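You operate a simulated robot arm through the tools that you are given. There is no shell and no other tool.

The job below is to be done with a simulated robot arm. You get a single attempt, and the scene is never put back.

TASK
File the burr off the pipe till the ring gauge slides on.
Fine: the pipe on the clamp plate; clamp it while you file; put file and ring gauge back, and the pipe in the PASS bin. Set down upright: file, flanged pipe. What is to be rubbed or washed off counts as gone when no trace of it is left.

Only the result counts: the job must be done as asked and must still hold three seconds after the hand-in. Knocking over, shifting, dropping, spilling or breaking anything else fails it.

THE ROBOT
A 7-joint arm with a two-finger parallel gripper, fixed in place. Base frame: the origin is on the floor under the middle of its stand, x ahead of it, y to its left, z up; the work surface is at about z = 900. Readings come in mm, degrees, newtons and seconds.
It reaches about 1479 mm from its shoulder. Its first joint turns from -166.0 to 166.0 degrees. Payload 4.4 kg.
The TCP is the grasp point between the finger pads, 23 mm short of the fingertips. In the tool frame z runs along the fingers and y along their closing line. The gripper opens to 94 mm. The fingers are 38 mm wide and 10 mm thick; the gripper's body (54 by 96 mm) begins 39 mm behind the TCP.
Orientation is told as [roll, pitch, yaw] about the base's x, y, z axes, in that order, counted from this pose: with the fingers straight down and closing along the base's y, the tool's x points along the base's -x, its y along +y and its z along -z.

THE INTERFACE
- The arm moves only by the tool move_arm. Its argument "motion" is a list of rows, each a list of 7 numbers: the shift along the tool's x, y, z in units of 400 mm (1.0 is 400 mm), then the turn, a rotation vector about the tool's x, y, z in units of 120 degrees (1.0 is 120 degrees), then the finger opening in mm, from 0 to 94. In form: [[dx, dy, dz, rx, ry, rz, jaw], ...]. A call has 1 to 20 rows; each row is the pose to reach, as a shift and turn from the pose commanded when the call began, along the tool's axes at that moment. A call with a number of a shift or a turn outside -1 to 1 is refused whole. A row lasts 0.2 s, in which the tool goes at most 50 mm and 8.6 degrees; a call with a longer step from one row to the next is refused whole, and so is a gripper value outside its range. Where a pose cannot be reached the arm comes as near as it can. A force on the tool above 70 N (or 10 N above the force at the start of the call, whichever is more), or a blocked arm, ends the call early, and 0.2 s more pass. The fingers move at their own pace (about 72 mm/s each) and stop on an object; they squeeze with about 26 N. The grip force told is the motor's: it shows also when the fingers shut on nothing. Time passes only in rows, and 0.2 s behind the last, so rows that repeat a pose let the fingers close. It gives the time, the measured TCP pose, the force on the tool (base axes), the opening and the grip force at its end, in the units of the frame above (readings bear some noise), with the torque about the TCP (base axes, N m) and any sound that the robot's microphone picked up, and new pictures: "show" is both (left out), scene, wrist or none.
- Cameras (640 x 400 px; columns grow to the right, rows downward): "scene" is fixed at [208.1, 657.9, 1664.9]; the picture's right is [0.05, -1.00, 0.00], its down [-0.92, -0.05, -0.39] and it looks along [0.39, 0.02, -0.92] (base axes); focal length 221 px, centre (320, 200). "wrist" rides on the gripper at [86, 16, -75] in the tool frame; the picture's right is [-0.18, 0.98, 0.00], its down [-0.58, -0.11, -0.81] and it looks along [-0.79, -0.15, 0.59] (tool axes); focal length 243 px, centre (320, 200). There is no depth. A picture from a camera that has moved, and an enlarged one, comes with that camera's place and axes in the base frame and with its lens. The place of the scene camera against the robot may be out by one fixed shift of up to 18 mm in any direction.
- inspect(camera, box): a new picture of the part [left, top, right, bottom] of that camera's present view, enlarged. The clock stands still meanwhile.
- close_job(): hands the job in; it is judged then, once.

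Places have to be worked out from the pictures, the camera data and where the tool is seen. Open the gripper and draw the arm clear of the work before you hand the job in, unless the task says otherwise.

The tools are called after ">>>" as name(argument=value, ...) on one line, values as JSON. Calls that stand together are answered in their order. move_arm: Moves the arm, as the interface text tells. Its arguments: {"type":"object","properties":{"motion":{"type":"array","items":{"type":"array","items":{"type":"number"}}},"show":{"type":"string","enum":["both","scene","wrist","none"]}},"required":["motion"]} The other tools are called the same way: inspect (camera, box) takes an enlarged picture of a part of a camera's view; close_job () hands the job in.

At the start:

```text
clock: 0.0
position: [657.1, 297.1, 1288.5]
orientation: [0.1, -0.1, 0.0]
wrist_force: [0.1, -0.4, -0.2]
wrist_torque: [0.0, 0.0, 0.0]
opening: 93.9
grasp_force: 0.1
```

scene: 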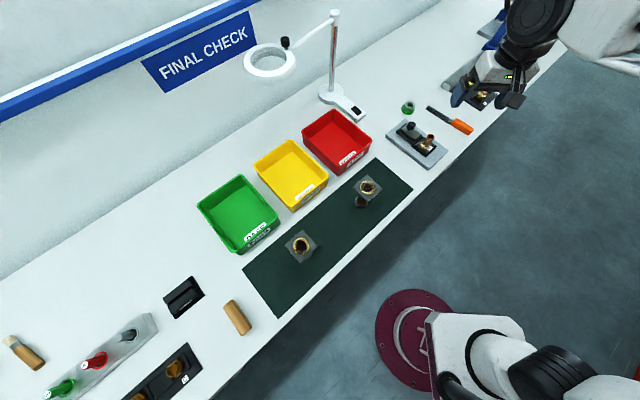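
wrist: 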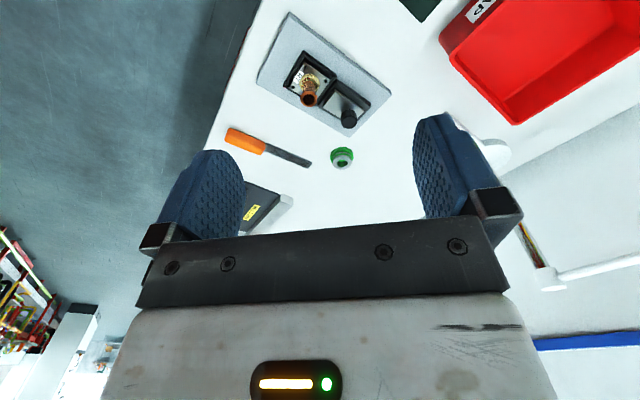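

I see the clamp plate with a pipe already standing in it, a file with an orange handle, a green ring gauge, and the bins. I'll enlarge the relevant regions first.

>>> inspect(camera="scene", box=[370, 80, 490, 180])

>>> inspect(camera="wrist", box=[220, 0, 420, 230])

>>> inspect(camera="scene", box=[180, 90, 420, 330])

>>> inspect(camera="scene", box=[0, 260, 260, 400])

```text
4.00 times, centred on (430, 130) of scene
camera zoom: at [208.1, 657.9, 1664.9], right [0.05, -1.0, 0.0], down [-0.92, -0.05, -0.39], along [0.39, 0.02, -0.92], focal length 883 px, centre (-120, 480)
```

zoom: 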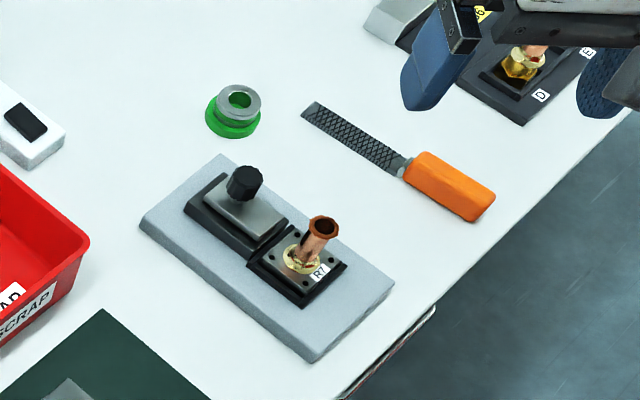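

```text
1.74 times, centred on (320, 115) of wrist
camera zoom: at [570.7, 315.6, 1362.1], right [0.18, 0.98, 0.0], down [0.58, -0.11, 0.81], along [0.79, -0.15, -0.59], focal length 422 px, centre (320, 348)
```

zoom: 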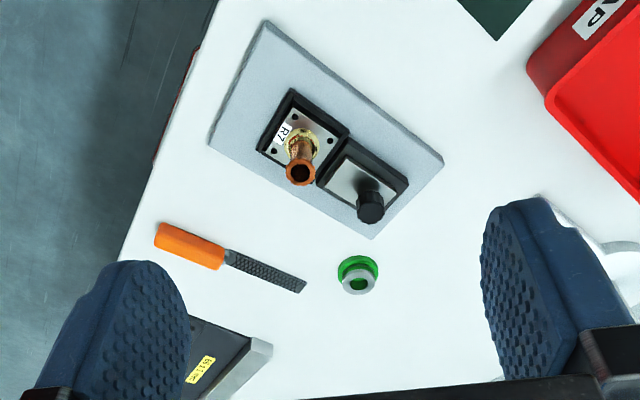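

```text
1.67 times, centred on (300, 210) of scene
camera zoom: at [208.1, 657.9, 1664.9], right [0.05, -1.0, 0.0], down [-0.92, -0.05, -0.39], along [0.39, 0.02, -0.92], focal length 368 px, centre (353, 183)
```

zoom: 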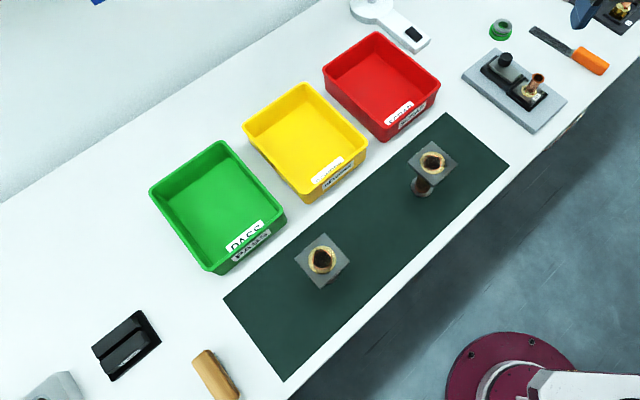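

```text
2.46 times, centred on (130, 330) of scene
camera zoom: at [208.1, 657.9, 1664.9], right [0.05, -1.0, 0.0], down [-0.92, -0.05, -0.39], along [0.39, 0.02, -0.92], focal length 543 px, centre (788, -120)
```

zoom: 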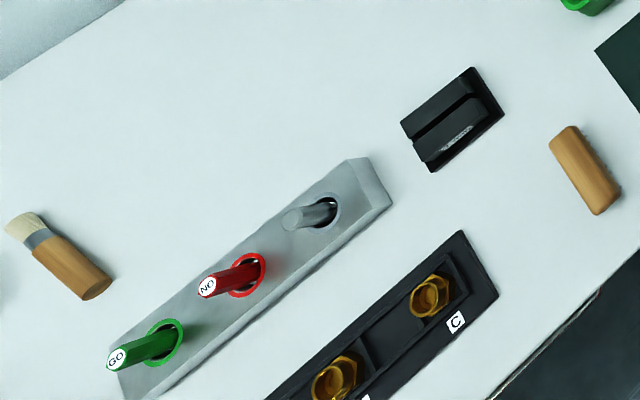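

Comparing both cameras, the ring gauge is near (1019, 290), the pipe on the clamp plate near (800, 252) with its top at z≈973, and the file runs from about (874, 39) to (1014, 208). I'll lower the arm to a viewing pose in front of the clamp plate to see the clamp and burr closely.

>>> move_arm(motion=[[0, 0, 0.118, 0, 0, 0, 94], [0, 0, 0.236, 0, 0, 0, 94], [0, 0, 0.354, 0, 0, 0, 94], [0, 0, 0.472, 0, 0, 0, 94], [0, 0, 0.55, 0, 0, 0, 94], [0, 0, 0.55, 0, 0, 0, 94]], show="wrist")

```text
clock: 1.4
position: [658.5, 298.6, 1066.2]
orientation: [0.1, -0.1, 0.0]
wrist_force: [-0.5, 0.1, -0.3]
wrist_torque: [0.0, 0.01, -0.01]
opening: 94.0
grasp_force: 0.0
camera wrist: at [572.9, 315.0, 1140.6], right [0.18, 0.98, 0.0], down [0.58, -0.11, 0.81], along [0.79, -0.15, -0.59], focal length 243 px, centre (320, 200)
```

wrist: 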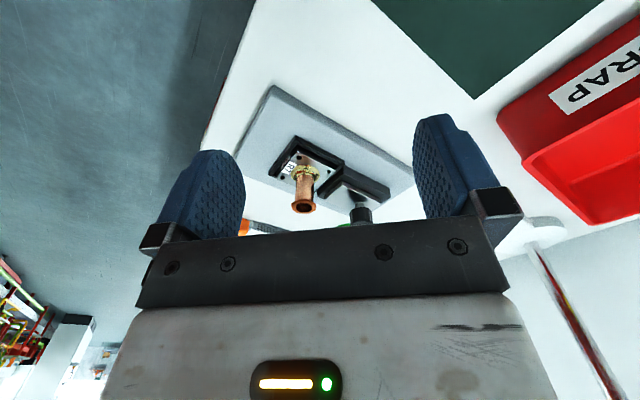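

>>> inspect(camera="wrist", box=[240, 120, 400, 220])

>>> inspect(camera="scene", box=[390, 115, 454, 165])

```text
4.00 times, centred on (320, 170) of wrist
camera zoom: at [572.9, 315.0, 1140.6], right [0.18, 0.98, 0.0], down [0.58, -0.11, 0.81], along [0.79, -0.15, -0.59], focal length 970 px, centre (320, 320)
```

zoom: 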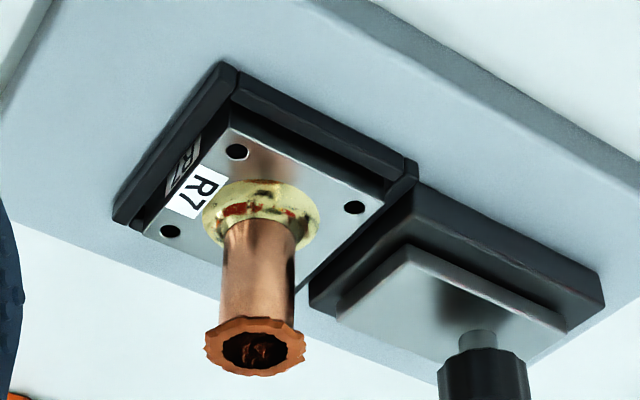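

```text
8.00 times, centred on (422, 140) of scene
camera zoom: at [208.1, 657.9, 1664.9], right [0.05, -1.0, 0.0], down [-0.92, -0.05, -0.39], along [0.39, 0.02, -0.92], focal length 1766 px, centre (-496, 680)
```

zoom: 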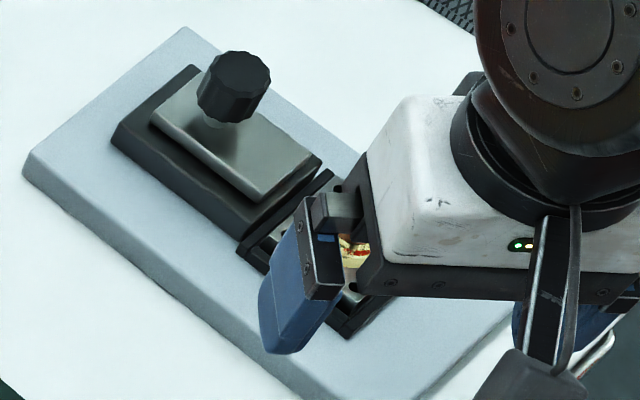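

The pipe top is at about (804, 253, 976) with a jagged burr around its rim, and the knob of the clamp slide is at about (865, 319, 955), along the direction (0.68, 0.73) from the pipe. I'll move to a pose that lets me view the file and ring with the wrist camera and leaves the clamp visible to the scene camera.

>>> move_arm(motion=[[-0.06, -0.04, -0.08, 0, 0, 0, 94], [-0.15, -0.08, -0.14, 0, 0, 0, 94], [-0.25, -0.12, -0.16, 0, 0, 0, 94], [-0.354, -0.1714, -0.16, 0, 0, 0, 94], [-0.354, -0.1714, -0.16, 0, 0, 0, 94]], show="both")

```text
clock: 2.6
position: [799.9, 228.6, 1128.4]
orientation: [0.1, -0.2, 0.0]
wrist_force: [-0.7, 0.4, -0.6]
wrist_torque: [0.0, -0.02, 0.0]
opening: 94.2
grasp_force: 0.2
camera wrist: at [713.8, 245.7, 1202.7], right [0.18, 0.98, 0.0], down [0.58, -0.11, 0.81], along [0.79, -0.15, -0.59], focal length 243 px, centre (320, 200)
```

scene: 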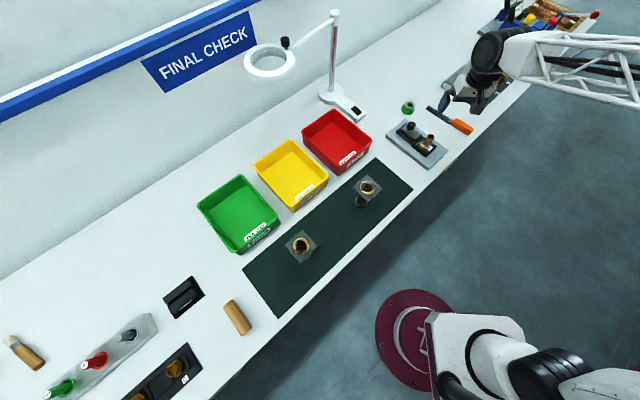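
wrist: 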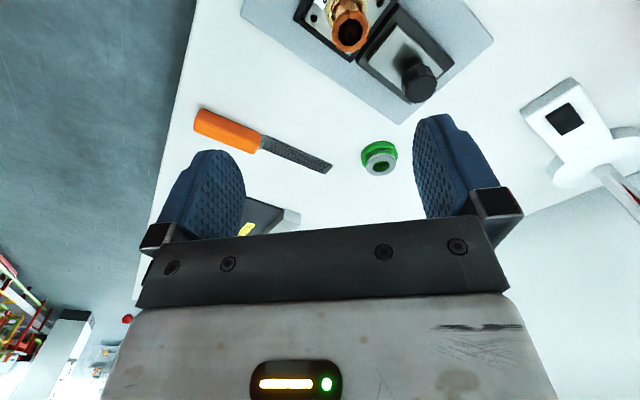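

>>> inspect(camera="wrist", box=[180, 80, 420, 220])

>>> inspect(camera="wrist", box=[240, 0, 500, 140])

>>> inspect(camera="scene", box=[382, 115, 446, 165])

>>> inspect(camera="scene", box=[396, 85, 486, 145])

```text
2.67 times, centred on (300, 150) of wrist
camera zoom: at [713.8, 245.7, 1202.7], right [0.18, 0.98, 0.0], down [0.58, -0.11, 0.81], along [0.79, -0.15, -0.59], focal length 647 px, centre (373, 333)
```

zoom: 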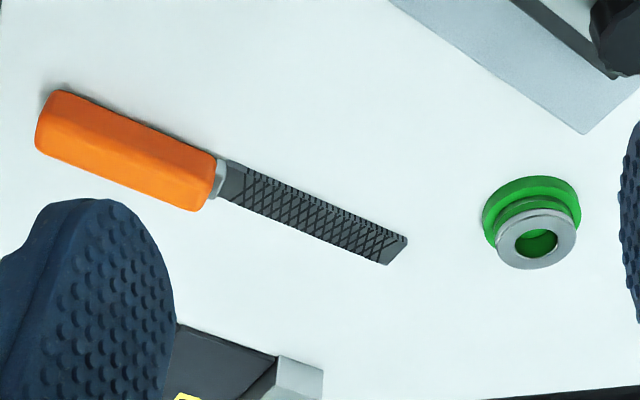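

```text
2.46 times, centred on (370, 70) of wrist
camera zoom: at [713.8, 245.7, 1202.7], right [0.18, 0.98, 0.0], down [0.58, -0.11, 0.81], along [0.79, -0.15, -0.59], focal length 597 px, centre (197, 520)
```

zoom: 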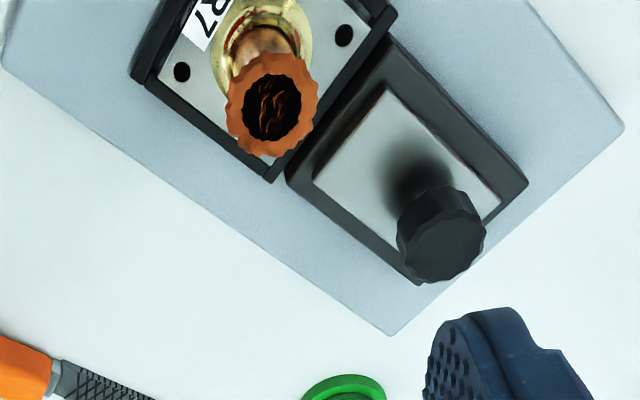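

```text
8.00 times, centred on (414, 140) of scene
camera zoom: at [208.1, 657.9, 1664.9], right [0.05, -1.0, 0.0], down [-0.92, -0.05, -0.39], along [0.39, 0.02, -0.92], focal length 1766 px, centre (-432, 680)
```

zoom: 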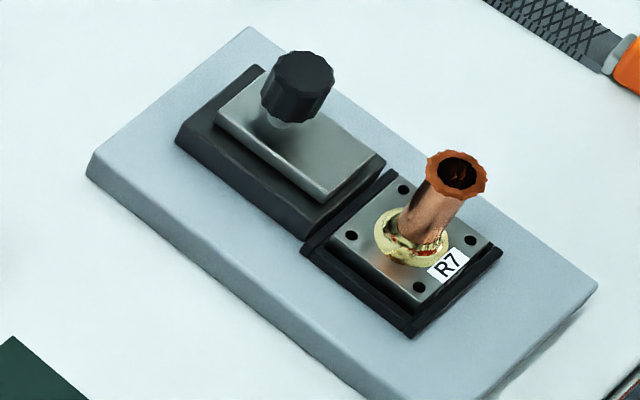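

```text
6.67 times, centred on (441, 115) of scene
camera zoom: at [208.1, 657.9, 1664.9], right [0.05, -1.0, 0.0], down [-0.92, -0.05, -0.39], along [0.39, 0.02, -0.92], focal length 1471 px, centre (-487, 767)
```

zoom: 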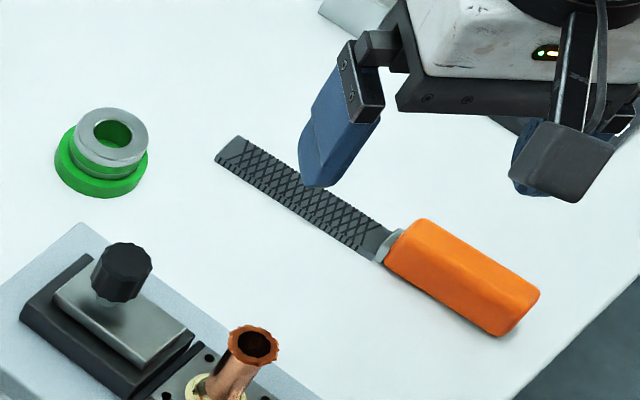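

The pipe rim centre refines to about (795, 255, 979), the knob to about (866, 322, 955), the fixture axis lies at about 46°, the file at about 50° yaw. I'll move above the knob with the tool yawed 46° to look straight at it.

>>> move_arm(motion=[[-0.027, 0.039, 0.02, 0, 0, -0.064, 94], [-0.054, 0.078, 0.05, 0, 0, -0.128, 94], [-0.081, 0.116, 0.08, 0, 0, -0.192, 94], [-0.108, 0.155, 0.11, 0, 0, -0.256, 94], [-0.135, 0.194, 0.14, 0, 0, -0.32, 94], [-0.1625, 0.2325, 0.17, 0, 0, -0.3833, 94], [-0.1625, 0.2325, 0.17, 0, 0, -0.3833, 94]], show="both")

```text
clock: 4.2
position: [865.1, 321.9, 1064.3]
orientation: [0.0, -0.2, 46.0]
wrist_force: [0.4, -0.3, -0.3]
wrist_torque: [-0.01, -0.02, 0.0]
opening: 94.0
grasp_force: 0.1
camera wrist: at [794.1, 271.8, 1138.9], right [-0.58, 0.81, 0.0], down [0.48, 0.34, 0.81], along [0.66, 0.47, -0.59], focal length 243 px, centre (320, 200)
```

scene: 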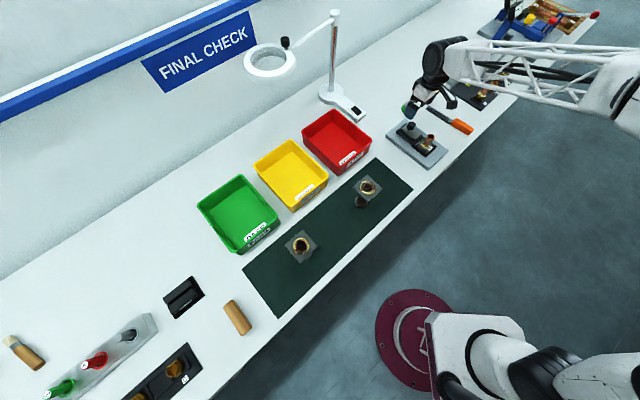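
wrist: 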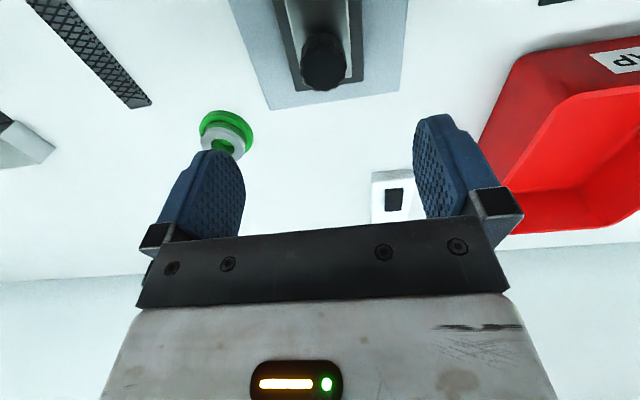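

The knob sits almost exactly under the tool axis. I'll zoom for precise centring and fixture alignment.

>>> inspect(camera="wrist", box=[220, 0, 420, 125])

>>> inspect(camera="scene", box=[382, 105, 446, 155])

```text
3.20 times, centred on (320, 62) of wrist
camera zoom: at [794.1, 271.8, 1138.9], right [-0.58, 0.81, 0.0], down [0.48, 0.34, 0.81], along [0.66, 0.47, -0.59], focal length 776 px, centre (320, 640)
```

zoom: 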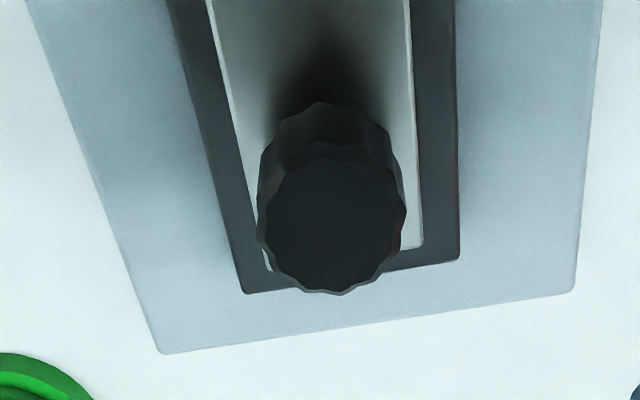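

```text
8.00 times, centred on (414, 130) of scene
camera zoom: at [208.1, 657.9, 1664.9], right [0.05, -1.0, 0.0], down [-0.92, -0.05, -0.39], along [0.39, 0.02, -0.92], focal length 1766 px, centre (-432, 760)
```

zoom: 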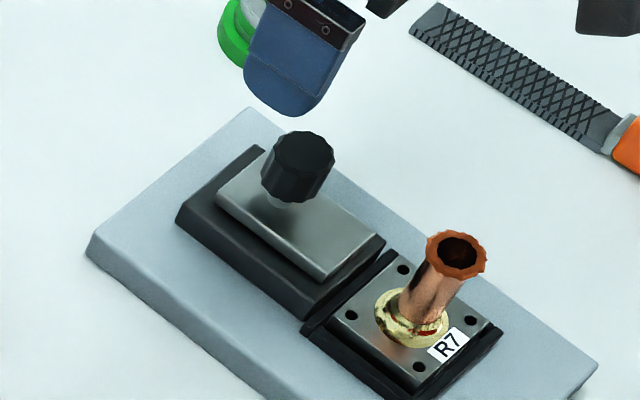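

The knob centre is about 2.5 mm along tool +y from the axis, at about (863.7, 323.9), diameter ~34 mm, top z≈955. I'll descend to grip its upper part (TCP z≈961) so the hand stays above the pipe.

>>> move_arm(motion=[[-0.001, 0.006, 0.09, 0, 0, 0, 94], [-0.001, 0.006, 0.18, 0, 0, 0, 94], [-0.001, 0.006, 0.258, 0, 0, 0, 94], [-0.001, 0.006, 0.258, 0, 0, 0, 50], [-0.001, 0.006, 0.258, 0, 0, 0, 20], [-0.001, 0.006, 0.258, 0, 0, 0, 20], [-0.001, 0.006, 0.258, 0, 0, 0, 20]], show="both")

```text
clock: 5.8
position: [862.8, 324.8, 962.5]
orientation: [0.0, 0.0, 45.9]
wrist_force: [-48.7, 32.8, 6.5]
wrist_torque: [0.51, 1.37, -1.69]
opening: 40.3
grasp_force: 44.5
camera wrist: at [791.3, 274.2, 1036.7], right [-0.58, 0.82, 0.0], down [0.48, 0.34, 0.81], along [0.66, 0.47, -0.59], focal length 243 px, centre (320, 200)
```

scene: 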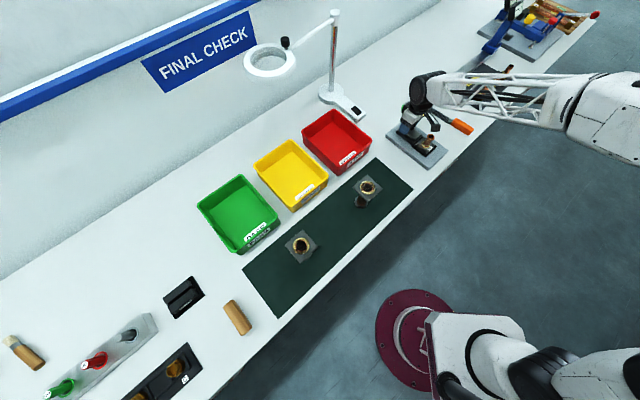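
wrist: 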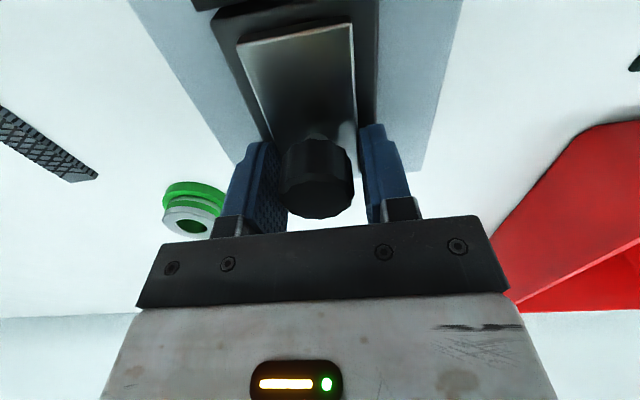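

The grip reads a sideways 58 N, so one finger touched the knob first and the knob isn't quite centred. I'll zoom in to see which finger touches.

>>> inspect(camera="wrist", box=[210, 80, 430, 230])

>>> inspect(camera="scene", box=[382, 100, 446, 150])

```text
2.67 times, centred on (320, 155) of wrist
camera zoom: at [791.3, 274.2, 1036.7], right [-0.58, 0.82, 0.0], down [0.48, 0.34, 0.81], along [0.66, 0.47, -0.59], focal length 647 px, centre (320, 320)
```

zoom: 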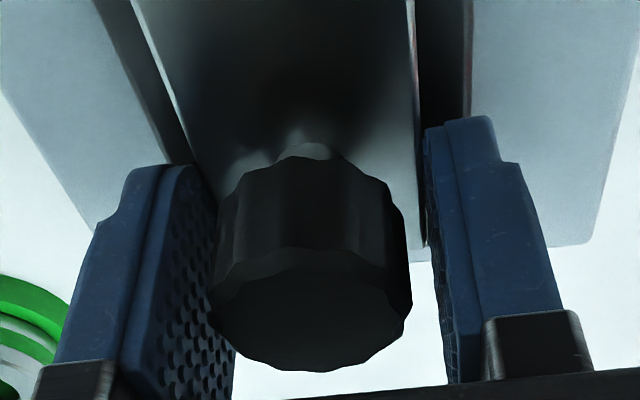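

```text
8.00 times, centred on (414, 125) of scene
camera zoom: at [208.1, 657.9, 1664.9], right [0.05, -1.0, 0.0], down [-0.92, -0.05, -0.39], along [0.39, 0.02, -0.92], focal length 1766 px, centre (-432, 800)
```

zoom: 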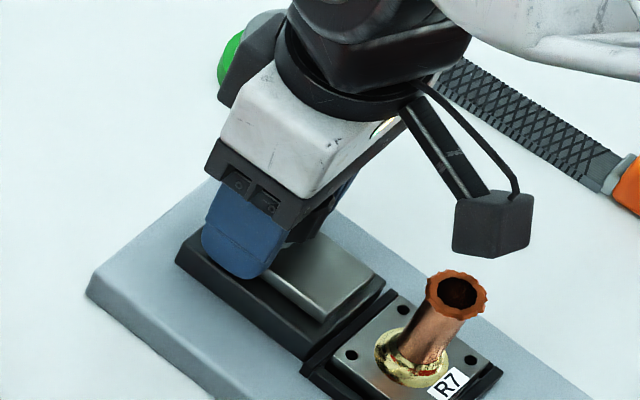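

The picture shows the −y finger touching while a ~3 mm gap remains at +y. I'll reopen the fingers, let the arm settle, and check readings before recentring.

>>> move_arm(motion=[[0, 0, 0, 0, 0, 0, 60], [0, 0, 0, 0, 0, 0, 60], [0, 0, 0, 0, 0, 0, 60]], show="wrist")

```text
clock: 6.6
position: [865.1, 322.6, 962.7]
orientation: [0.0, -0.2, 46.0]
wrist_force: [0.0, 0.7, -0.1]
wrist_torque: [-0.02, 0.01, 0.0]
opening: 60.1
grasp_force: 0.0
camera wrist: at [792.9, 272.4, 1036.8], right [-0.58, 0.82, 0.0], down [0.48, 0.34, 0.81], along [0.66, 0.47, -0.59], focal length 243 px, centre (320, 200)
```

wrist: 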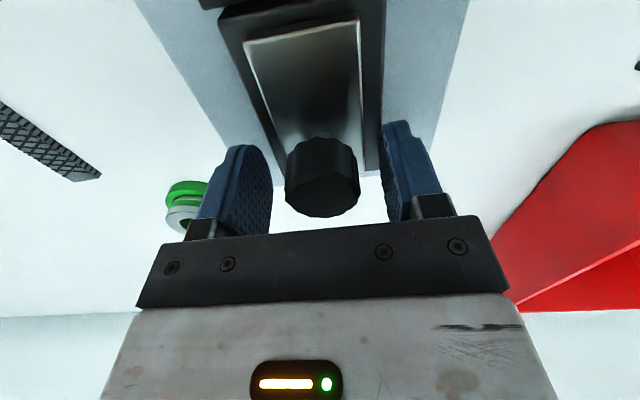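

Opening the jaws moved the tool back ~3 mm, so the tips may have been gripping the steel slide plate's sides (40 mm wide) rather than the knob. I'll look closer at plate height versus fingertips.

>>> inspect(camera="wrist", box=[230, 60, 430, 230])

>>> inspect(camera="scene", box=[394, 110, 434, 142])

```text
2.35 times, centred on (330, 145) of wrist
camera zoom: at [792.9, 272.4, 1036.8], right [-0.58, 0.82, 0.0], down [0.48, 0.34, 0.81], along [0.66, 0.47, -0.59], focal length 571 px, centre (296, 329)
```

zoom: 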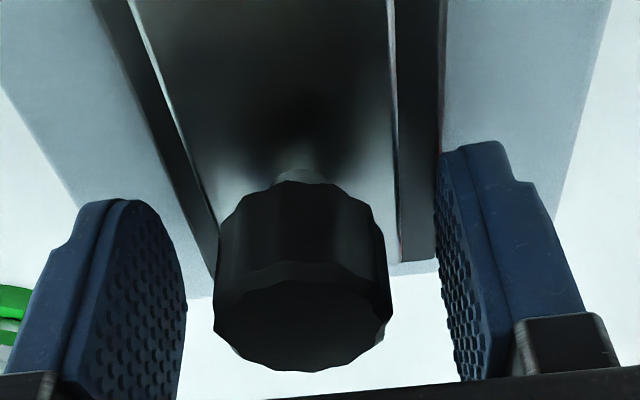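

```text
12.50 times, centred on (414, 126) of scene
camera zoom: at [208.1, 657.9, 1664.9], right [0.05, -1.0, 0.0], down [-0.92, -0.05, -0.39], along [0.39, 0.02, -0.92], focal length 2759 px, centre (-855, 1125)
```

zoom: 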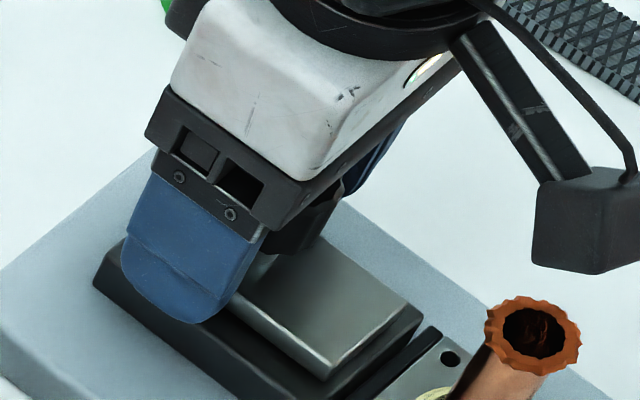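

Reworking the sizes across views: knob Ø≈30, top z≈979, centre ≈ (855.6, 317.5); the plate top is near z≈943 and 40 mm wide, so my fingertips had gripped the plate's sides. I'll shift to the knob centre, raise to z≈972, and close on the knob.

>>> move_arm(motion=[[0, 0, -0.0235, 0, 0, 0, 60], [0.0125, 0.004, -0.0235, 0, 0, 0, 60], [0.025, 0.0085, -0.0235, 0, 0, 0, 60], [0.025, 0.0085, -0.0235, 0, 0, 0, 60]], show="wrist")

```text
clock: 7.6
position: [852.4, 318.5, 970.7]
orientation: [0.0, -0.2, 45.9]
wrist_force: [0.9, -0.1, 0.4]
wrist_torque: [-0.02, 0.0, 0.0]
opening: 60.0
grasp_force: 0.0
camera wrist: at [782.1, 268.8, 1044.8], right [-0.58, 0.82, 0.0], down [0.48, 0.34, 0.81], along [0.66, 0.47, -0.59], focal length 243 px, centre (320, 200)
```

wrist: 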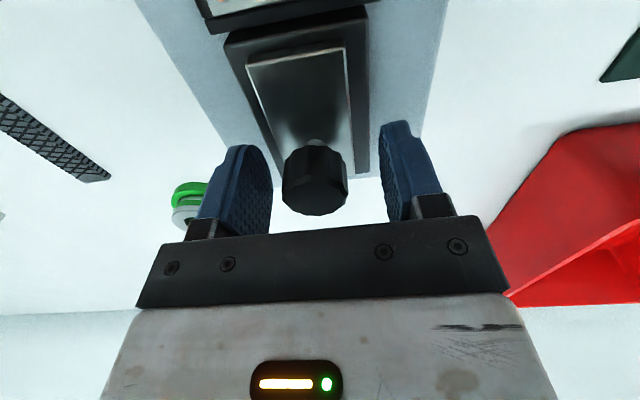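

>>> inspect(camera="wrist", box=[230, 60, 430, 230])

```text
2.35 times, centred on (330, 145) of wrist
camera zoom: at [782.1, 268.8, 1044.8], right [-0.58, 0.82, 0.0], down [0.48, 0.34, 0.81], along [0.66, 0.47, -0.59], focal length 571 px, centre (296, 329)
```

zoom: 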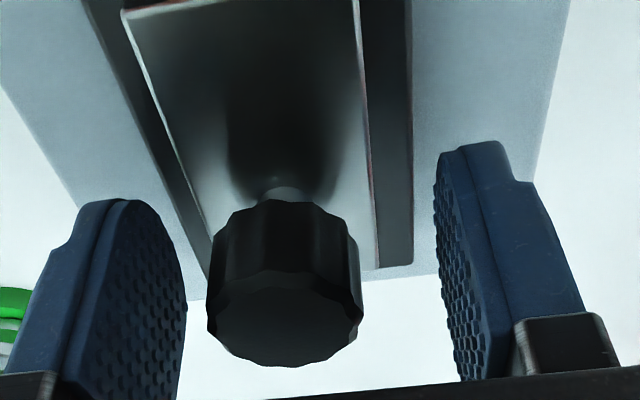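

The knob is now centred along the fingers' width but about 2 mm to −y. I'll correct by that and close on it.

>>> move_arm(motion=[[0, -0.0053, 0, 0, 0, 0, 60], [0, -0.0053, 0, 0, 0, 0, 40], [0, -0.0053, 0, 0, 0, 0, 25], [0, -0.0053, 0, 0, 0, 0, 15], [0, -0.0053, 0, 0, 0, 0, 15]], show="wrist")

```text
clock: 8.8
position: [854.7, 317.3, 970.2]
orientation: [0.0, -0.1, 46.0]
wrist_force: [10.4, -8.5, -1.2]
wrist_torque: [0.34, -0.01, -0.02]
opening: 29.8
grasp_force: 45.0
camera wrist: at [783.9, 267.2, 1044.2], right [-0.58, 0.82, 0.0], down [0.48, 0.34, 0.81], along [0.66, 0.47, -0.59], focal length 243 px, centre (320, 200)
```

wrist: 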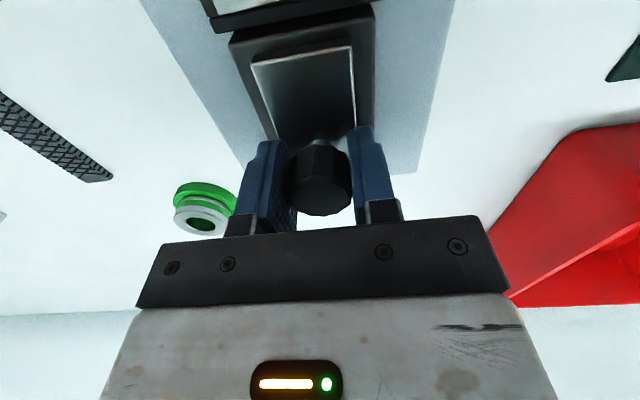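

The fingers hold the knob (29.8 mm). I'll gently try sliding it toward the pipe (tool +x) by 8 mm while watching the force.

>>> move_arm(motion=[[0.005, 0, 0, 0, 0, 0, 15], [0.01, 0, 0, 0, 0, 0, 15], [0.015, 0, 0, 0, 0, 0, 15], [0.02, 0, 0, 0, 0, 0, 15], [0.02, 0, 0, 0, 0, 0, 15]], show="wrist")

```text
clock: 10.0
position: [848.6, 311.9, 970.4]
orientation: [0.0, -0.2, 46.0]
wrist_force: [26.6, -27.8, -5.2]
wrist_torque: [-0.46, 0.6, 0.1]
opening: 29.8
grasp_force: 44.9
camera wrist: at [777.8, 261.2, 1044.3], right [-0.58, 0.82, 0.0], down [0.48, 0.34, 0.81], along [0.66, 0.47, -0.59], focal length 243 px, centre (320, 200)
```

wrist: 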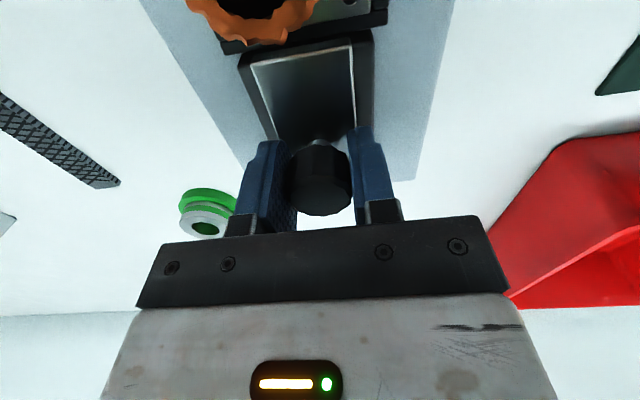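

The slide moves with the knob; there's a growing sideways load of 38 N toward −y, so I'll ease the tool −y by 2 mm and see the load.

>>> move_arm(motion=[[0, -0.0025, 0, 0, 0, 0, 15], [0, -0.005, 0, 0, 0, 0, 15], [0, -0.005, 0, 0, 0, 0, 15]], show="scene")

>>> inspect(camera="scene", box=[382, 105, 446, 155])

```text
clock: 10.8
position: [849.6, 313.2, 971.1]
orientation: [0.0, -0.1, 46.0]
wrist_force: [3.4, -2.3, -5.5]
wrist_torque: [0.12, -0.39, 0.01]
opening: 29.9
grasp_force: 44.8
```

scene: 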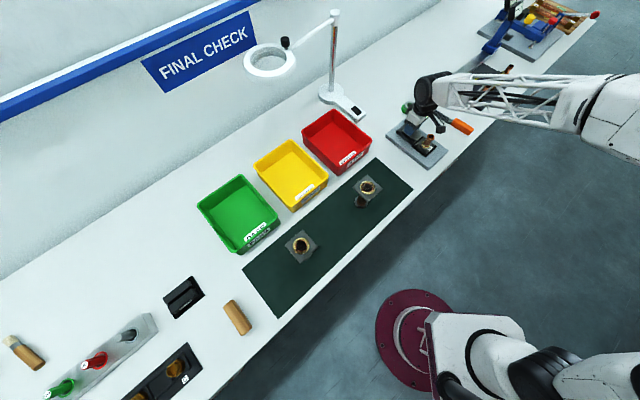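

```text
8.00 times, centred on (414, 130) of scene
camera zoom: at [208.1, 657.9, 1664.9], right [0.05, -1.0, 0.0], down [-0.92, -0.05, -0.39], along [0.39, 0.02, -0.92], focal length 1766 px, centre (-432, 760)
```

zoom: 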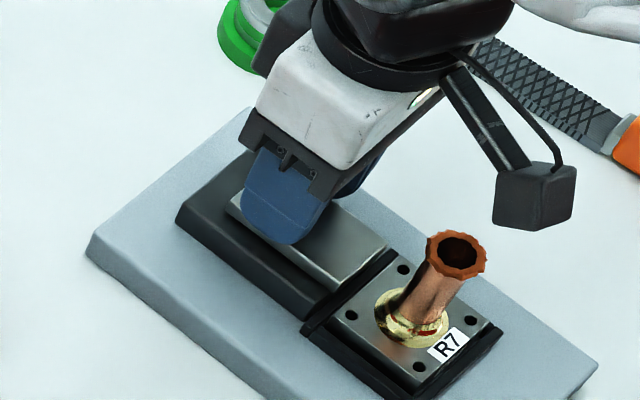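

The lateral load vanished. I'll continue pushing another 8 mm and watch both forces and the scene.

>>> move_arm(motion=[[0.005, 0, 0, 0, 0, 0, 15], [0.01, 0, 0, 0, 0, 0, 15], [0.015, 0, 0, 0, 0, 0, 15], [0.02, 0, 0, 0, 0, 0, 15], [0.02, 0, 0, 0, 0, 0, 15]], show="scene")

>>> inspect(camera="scene", box=[382, 105, 446, 155])

```text
clock: 12.0
position: [843.8, 307.6, 969.4]
orientation: [0.0, -0.1, 46.0]
wrist_force: [-12.5, 15.2, 2.7]
wrist_torque: [0.09, 0.46, 0.14]
opening: 29.7
grasp_force: 45.0
```

scene: 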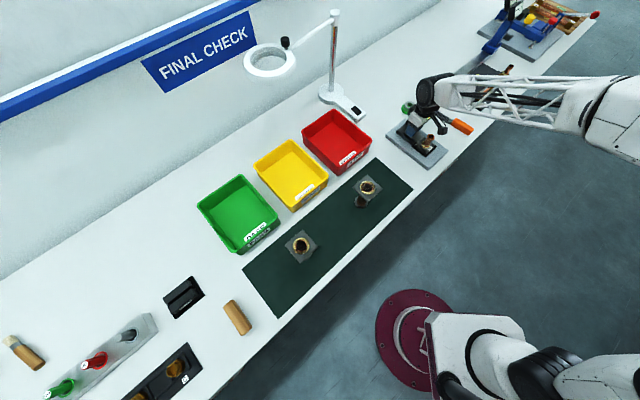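

```text
8.00 times, centred on (414, 130) of scene
camera zoom: at [208.1, 657.9, 1664.9], right [0.05, -1.0, 0.0], down [-0.92, -0.05, -0.39], along [0.39, 0.02, -0.92], focal length 1766 px, centre (-432, 760)
```

zoom: 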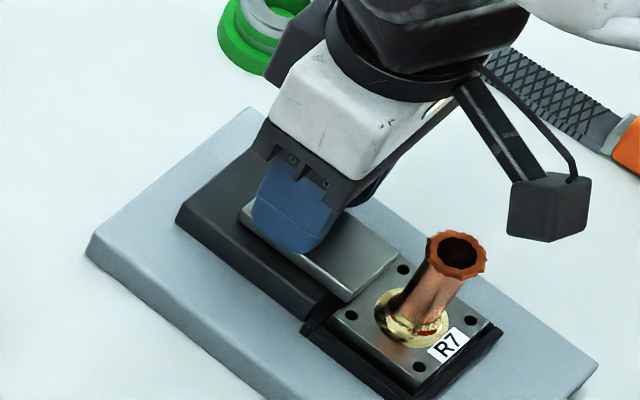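

The plate is beginning to overlap the flange. I'll continue pushing another 8 mm.

>>> move_arm(motion=[[0.005, 0, 0, 0, 0, 0, 15], [0.01, 0, 0, 0, 0, 0, 15], [0.015, 0, 0, 0, 0, 0, 15], [0.02, 0, 0, 0, 0, 0, 15], [0.02, 0, 0, 0, 0, 0, 15]], show="scene")

>>> inspect(camera="scene", box=[382, 105, 446, 155])

```text
clock: 13.2
position: [839.4, 301.6, 969.7]
orientation: [-0.1, -0.1, 46.0]
wrist_force: [11.0, 44.8, -7.1]
wrist_torque: [0.6, 0.33, -0.12]
opening: 30.0
grasp_force: 45.3
```

scene: 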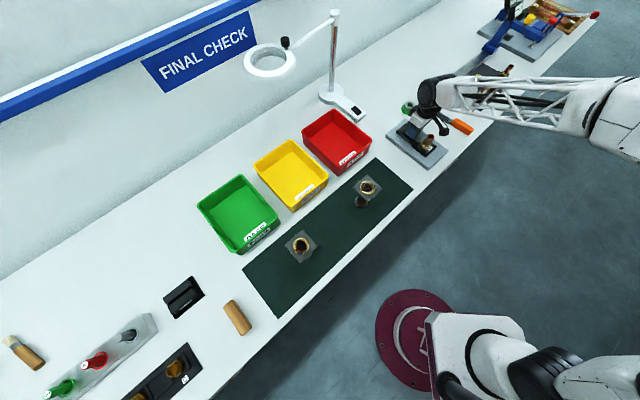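

```text
8.00 times, centred on (414, 130) of scene
camera zoom: at [208.1, 657.9, 1664.9], right [0.05, -1.0, 0.0], down [-0.92, -0.05, -0.39], along [0.39, 0.02, -0.92], focal length 1766 px, centre (-432, 760)
```

zoom: 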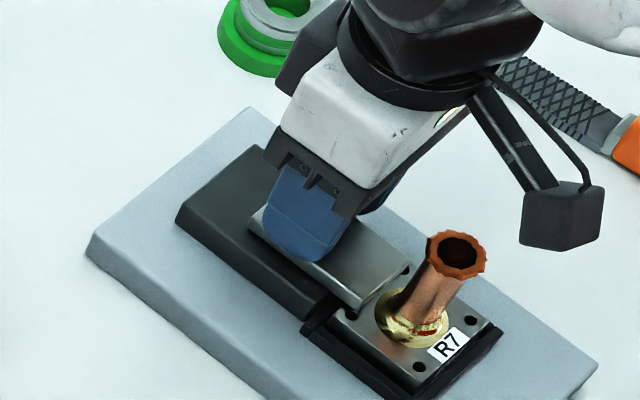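

Resistance along the push rose to ~40 N after ~22 mm of travel – either an end stop or a detent. I'll push just slightly more and read it.

>>> move_arm(motion=[[0.003, 0, 0, 0, 0, 0, 15], [0.003, 0, 0, 0, 0, 0, 15]], show="wrist")

```text
clock: 13.8
position: [838.1, 300.7, 969.9]
orientation: [0.0, -0.2, 46.0]
wrist_force: [6.8, 49.2, -6.2]
wrist_torque: [0.48, 0.07, -0.15]
opening: 29.7
grasp_force: 44.8
camera wrist: at [767.2, 250.3, 1044.6], right [-0.58, 0.82, 0.0], down [0.48, 0.34, 0.81], along [0.66, 0.47, -0.59], focal length 243 px, centre (320, 200)
```

wrist: 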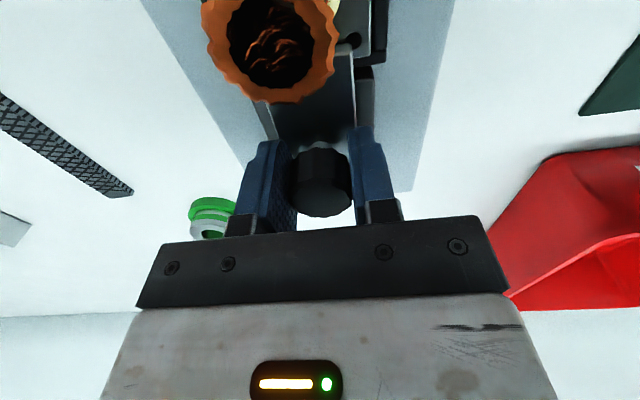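

It still moves with steady ~40 N friction. I'll continue 5 mm while easing +y by 1.6 mm.

>>> move_arm(motion=[[0.003, 0.002, 0, 0, 0, 0, 15], [0.006, 0.004, 0, 0, 0, 0, 15], [0.009, 0.004, 0, 0, 0, 0, 15], [0.012, 0.004, 0, 0, 0, 0, 15], [0.012, 0.004, 0, 0, 0, 0, 15]], show="scene")

>>> inspect(camera="scene", box=[382, 105, 446, 155])

```text
clock: 15.0
position: [833.7, 297.0, 971.1]
orientation: [-0.2, -0.2, 46.0]
wrist_force: [35.8, 20.3, -5.3]
wrist_torque: [0.28, 0.05, 0.0]
opening: 30.0
grasp_force: 44.7
```

scene: 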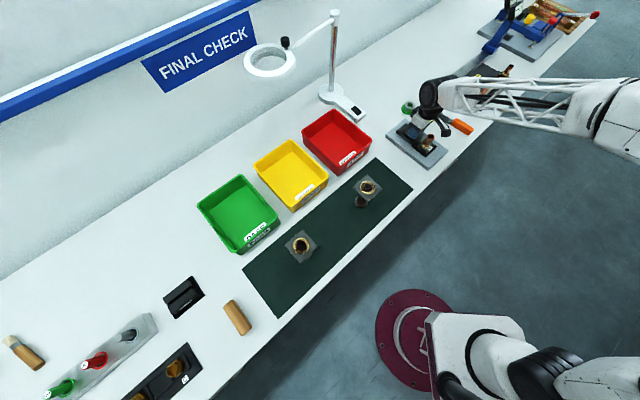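

```text
8.00 times, centred on (414, 130) of scene
camera zoom: at [208.1, 657.9, 1664.9], right [0.05, -1.0, 0.0], down [-0.92, -0.05, -0.39], along [0.39, 0.02, -0.92], focal length 1766 px, centre (-432, 760)
```

zoom: 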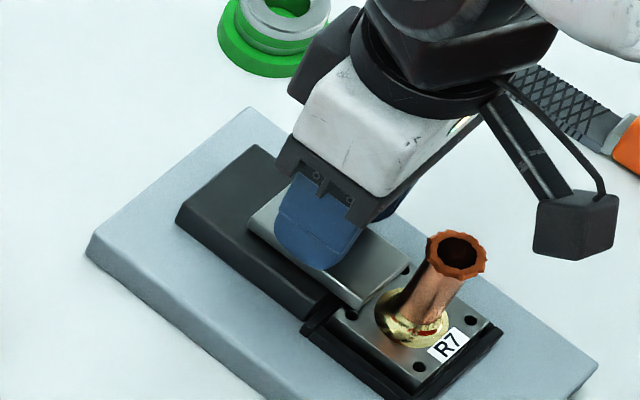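

The plate's edge stayed put over the last two calls while the fingers slipped on the knob, so the slide is at its end stop over the flange – clamped. I'll release and rise straight up, then check that it stays.

>>> move_arm(motion=[[0, 0, 0, 0, 0, 0, 60], [0, 0, 0, 0, 0, 0, 60], [0, 0, -0.1, 0, 0, 0, 60], [0, 0, -0.2, 0, 0, 0, 80], [0, 0, -0.3, 0, 0, 0, 94], [0, 0, -0.3, 0, 0, 0, 94]], show="both")

>>> inspect(camera="scene", box=[382, 105, 446, 155])

```text
clock: 16.4
position: [832.0, 297.7, 1091.4]
orientation: [0.1, -0.1, 46.0]
wrist_force: [0.1, -1.0, -0.2]
wrist_torque: [0.0, 0.01, 0.0]
opening: 94.3
grasp_force: 0.1
camera wrist: at [761.2, 247.2, 1165.4], right [-0.58, 0.82, 0.0], down [0.48, 0.34, 0.81], along [0.66, 0.47, -0.59], focal length 243 px, centre (320, 200)
```

scene: 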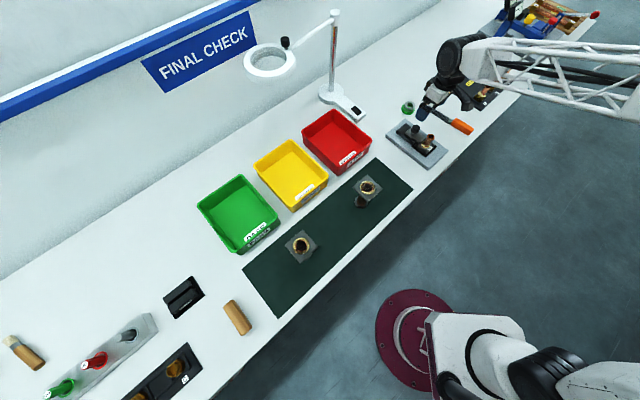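
wrist: 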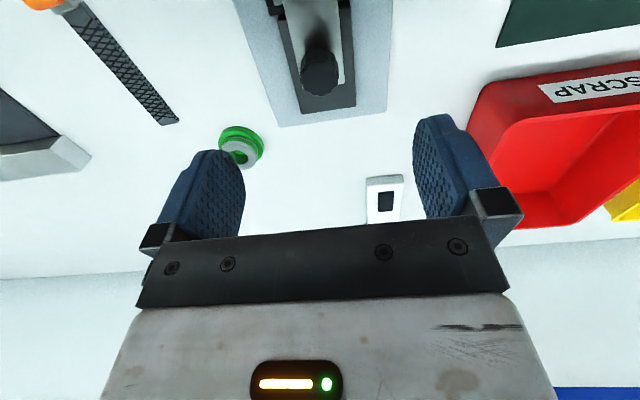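

```text
8.00 times, centred on (414, 130) of scene
camera zoom: at [208.1, 657.9, 1664.9], right [0.05, -1.0, 0.0], down [-0.92, -0.05, -0.39], along [0.39, 0.02, -0.92], focal length 1766 px, centre (-432, 760)
```

zoom: 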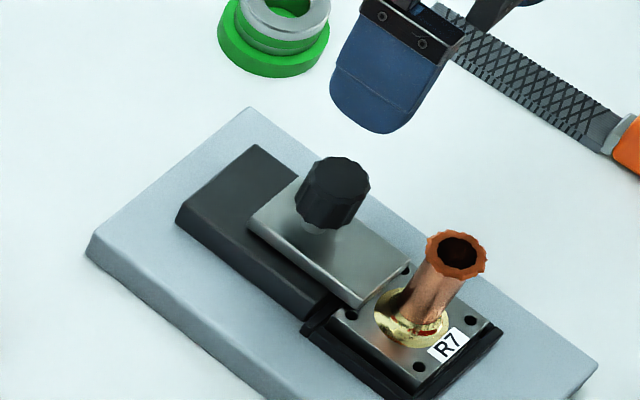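

The clamp holds with the plate over the flange edge. Now I move above the file's handle (≈(917, 80)), yaw 50°, to look at it closely.

>>> move_arm(motion=[[0.041, -0.0886, 0.0, 0, 0, -0.006, 94], [0.082, -0.177, 0.02, 0, 0, -0.012, 94], [0.122, -0.266, 0.04, 0, 0, -0.018, 94], [0.163, -0.354, 0.06, 0, 0, -0.024, 94], [0.203, -0.443, 0.08, 0, 0, -0.03, 94], [0.244, -0.5315, 0.1, 0, 0, -0.033, 94], [0.244, -0.5315, 0.1, 0, 0, -0.033, 94]], show="both")

>>> inspect(camera="wrist", box=[220, 0, 420, 125])

```text
clock: 18.0
position: [917.5, 78.3, 1049.7]
orientation: [-0.1, 0.0, 49.8]
wrist_force: [-0.3, 0.4, 0.6]
wrist_torque: [0.01, 0.01, 0.0]
opening: 94.1
grasp_force: 0.1
camera wrist: at [849.8, 22.4, 1124.4], right [-0.63, 0.77, 0.0], down [0.46, 0.37, 0.81], along [0.62, 0.51, -0.59], focal length 243 px, centre (320, 200)
```

scene: 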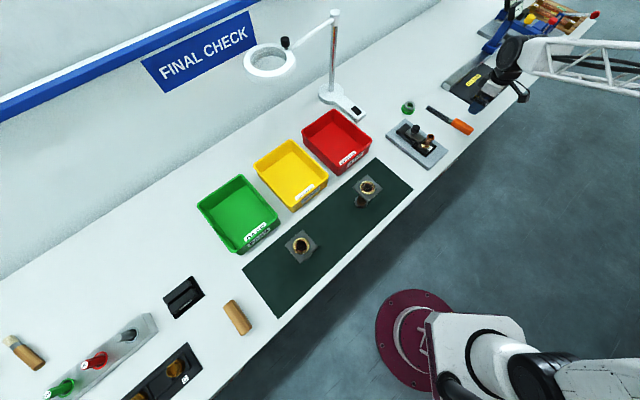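
wrist: 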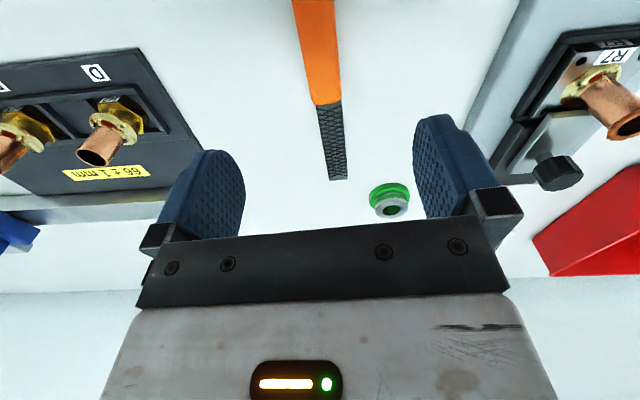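

```text
3.20 times, centred on (320, 62) of wrist
camera zoom: at [849.8, 22.4, 1124.4], right [-0.63, 0.77, 0.0], down [0.46, 0.37, 0.81], along [0.62, 0.51, -0.59], focal length 776 px, centre (320, 640)
```

zoom: 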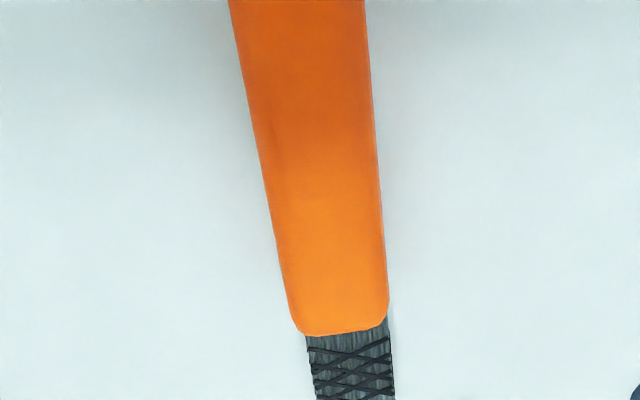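

The handle lies under the tool axis; file heading ≈48°, handle ≈27 mm wide. I'll align yaw to 48°, descend with the fingers straddling the handle (TCP z≈927), and look before closing.

>>> move_arm(motion=[[0, 0.0025, 0.1, 0, 0, 0.015, 80], [0, 0.0025, 0.2, 0, 0, 0.015, 70], [0, 0.0025, 0.28, 0, 0, 0.015, 60], [0, 0.0025, 0.305, 0, 0, 0.015, 60], [0, 0.0025, 0.305, 0, 0, 0.015, 60]], show="both")

>>> inspect(camera="wrist", box=[220, 60, 420, 230])

>>> inspect(camera="scene", box=[420, 85, 500, 145])

```text
clock: 19.2
position: [917.7, 79.7, 928.2]
orientation: [-0.1, 0.0, 48.1]
wrist_force: [-0.3, -0.9, -0.6]
wrist_torque: [-0.01, 0.02, 0.02]
opening: 60.0
grasp_force: 0.0
camera wrist: at [848.4, 26.9, 1003.0], right [-0.61, 0.79, 0.0], down [0.47, 0.36, 0.81], along [0.64, 0.49, -0.59], focal length 243 px, centre (320, 200)
```

scene: 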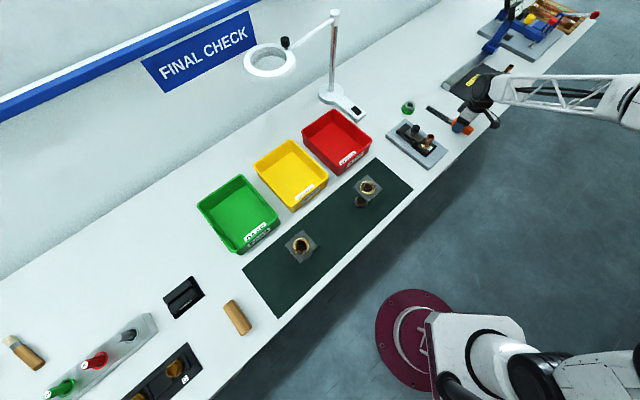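
wrist: 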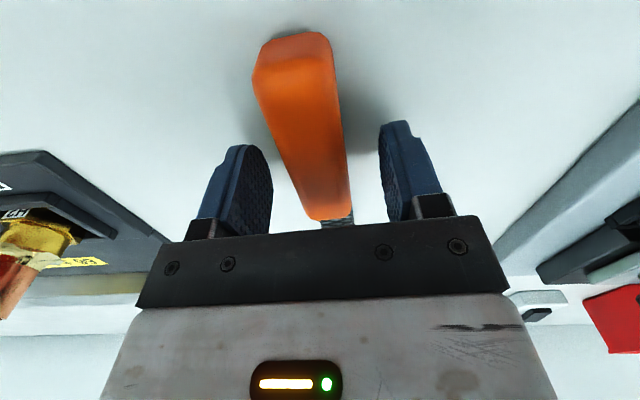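

```text
2.35 times, centred on (320, 145) of wrist
camera zoom: at [848.4, 26.9, 1003.0], right [-0.61, 0.79, 0.0], down [0.47, 0.36, 0.81], along [0.64, 0.49, -0.59], focal length 571 px, centre (320, 329)
```

zoom: 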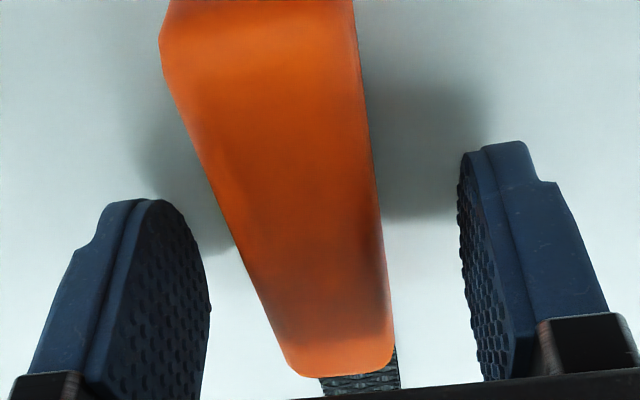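

```text
6.67 times, centred on (460, 115) of scene
camera zoom: at [208.1, 657.9, 1664.9], right [0.05, -1.0, 0.0], down [-0.92, -0.05, -0.39], along [0.39, 0.02, -0.92], focal length 1471 px, centre (-613, 767)
```

zoom: 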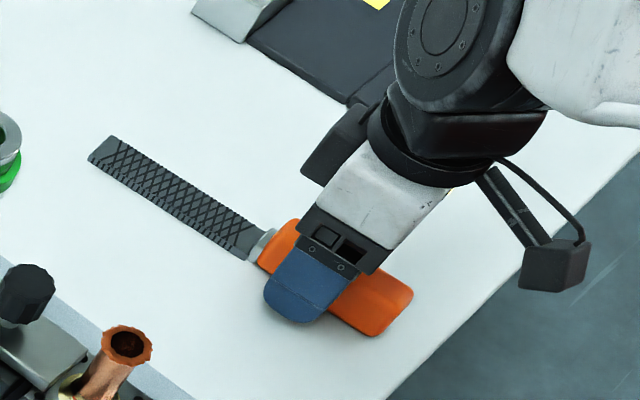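

The handle is nearly centred (≈1 mm to −y) and aligned. I'll nudge −y 1 mm and close on the handle.

>>> move_arm(motion=[[0, -0.0025, 0, 0, 0, 0, 50], [0, -0.0025, 0, 0, 0, 0, 30], [0, -0.0025, 0, 0, 0, 0, 10], [0, -0.0025, 0, 0, 0, 0, 10], [0, -0.0025, 0, 0, 0, 0, 10]], show="wrist")

```text
clock: 20.4
position: [918.5, 79.2, 929.8]
orientation: [-0.1, -0.1, 48.1]
wrist_force: [0.1, -1.5, 0.2]
wrist_torque: [0.06, -0.05, -0.03]
opening: 27.8
grasp_force: 26.1
camera wrist: at [849.2, 26.4, 1003.0], right [-0.61, 0.79, 0.0], down [0.47, 0.36, 0.81], along [0.64, 0.49, -0.59], focal length 243 px, centre (320, 200)
```

wrist: 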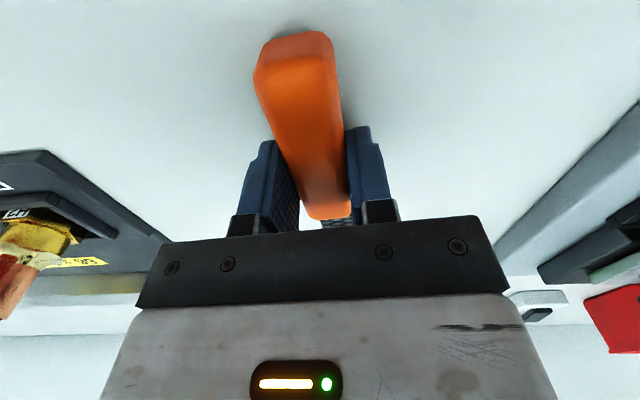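

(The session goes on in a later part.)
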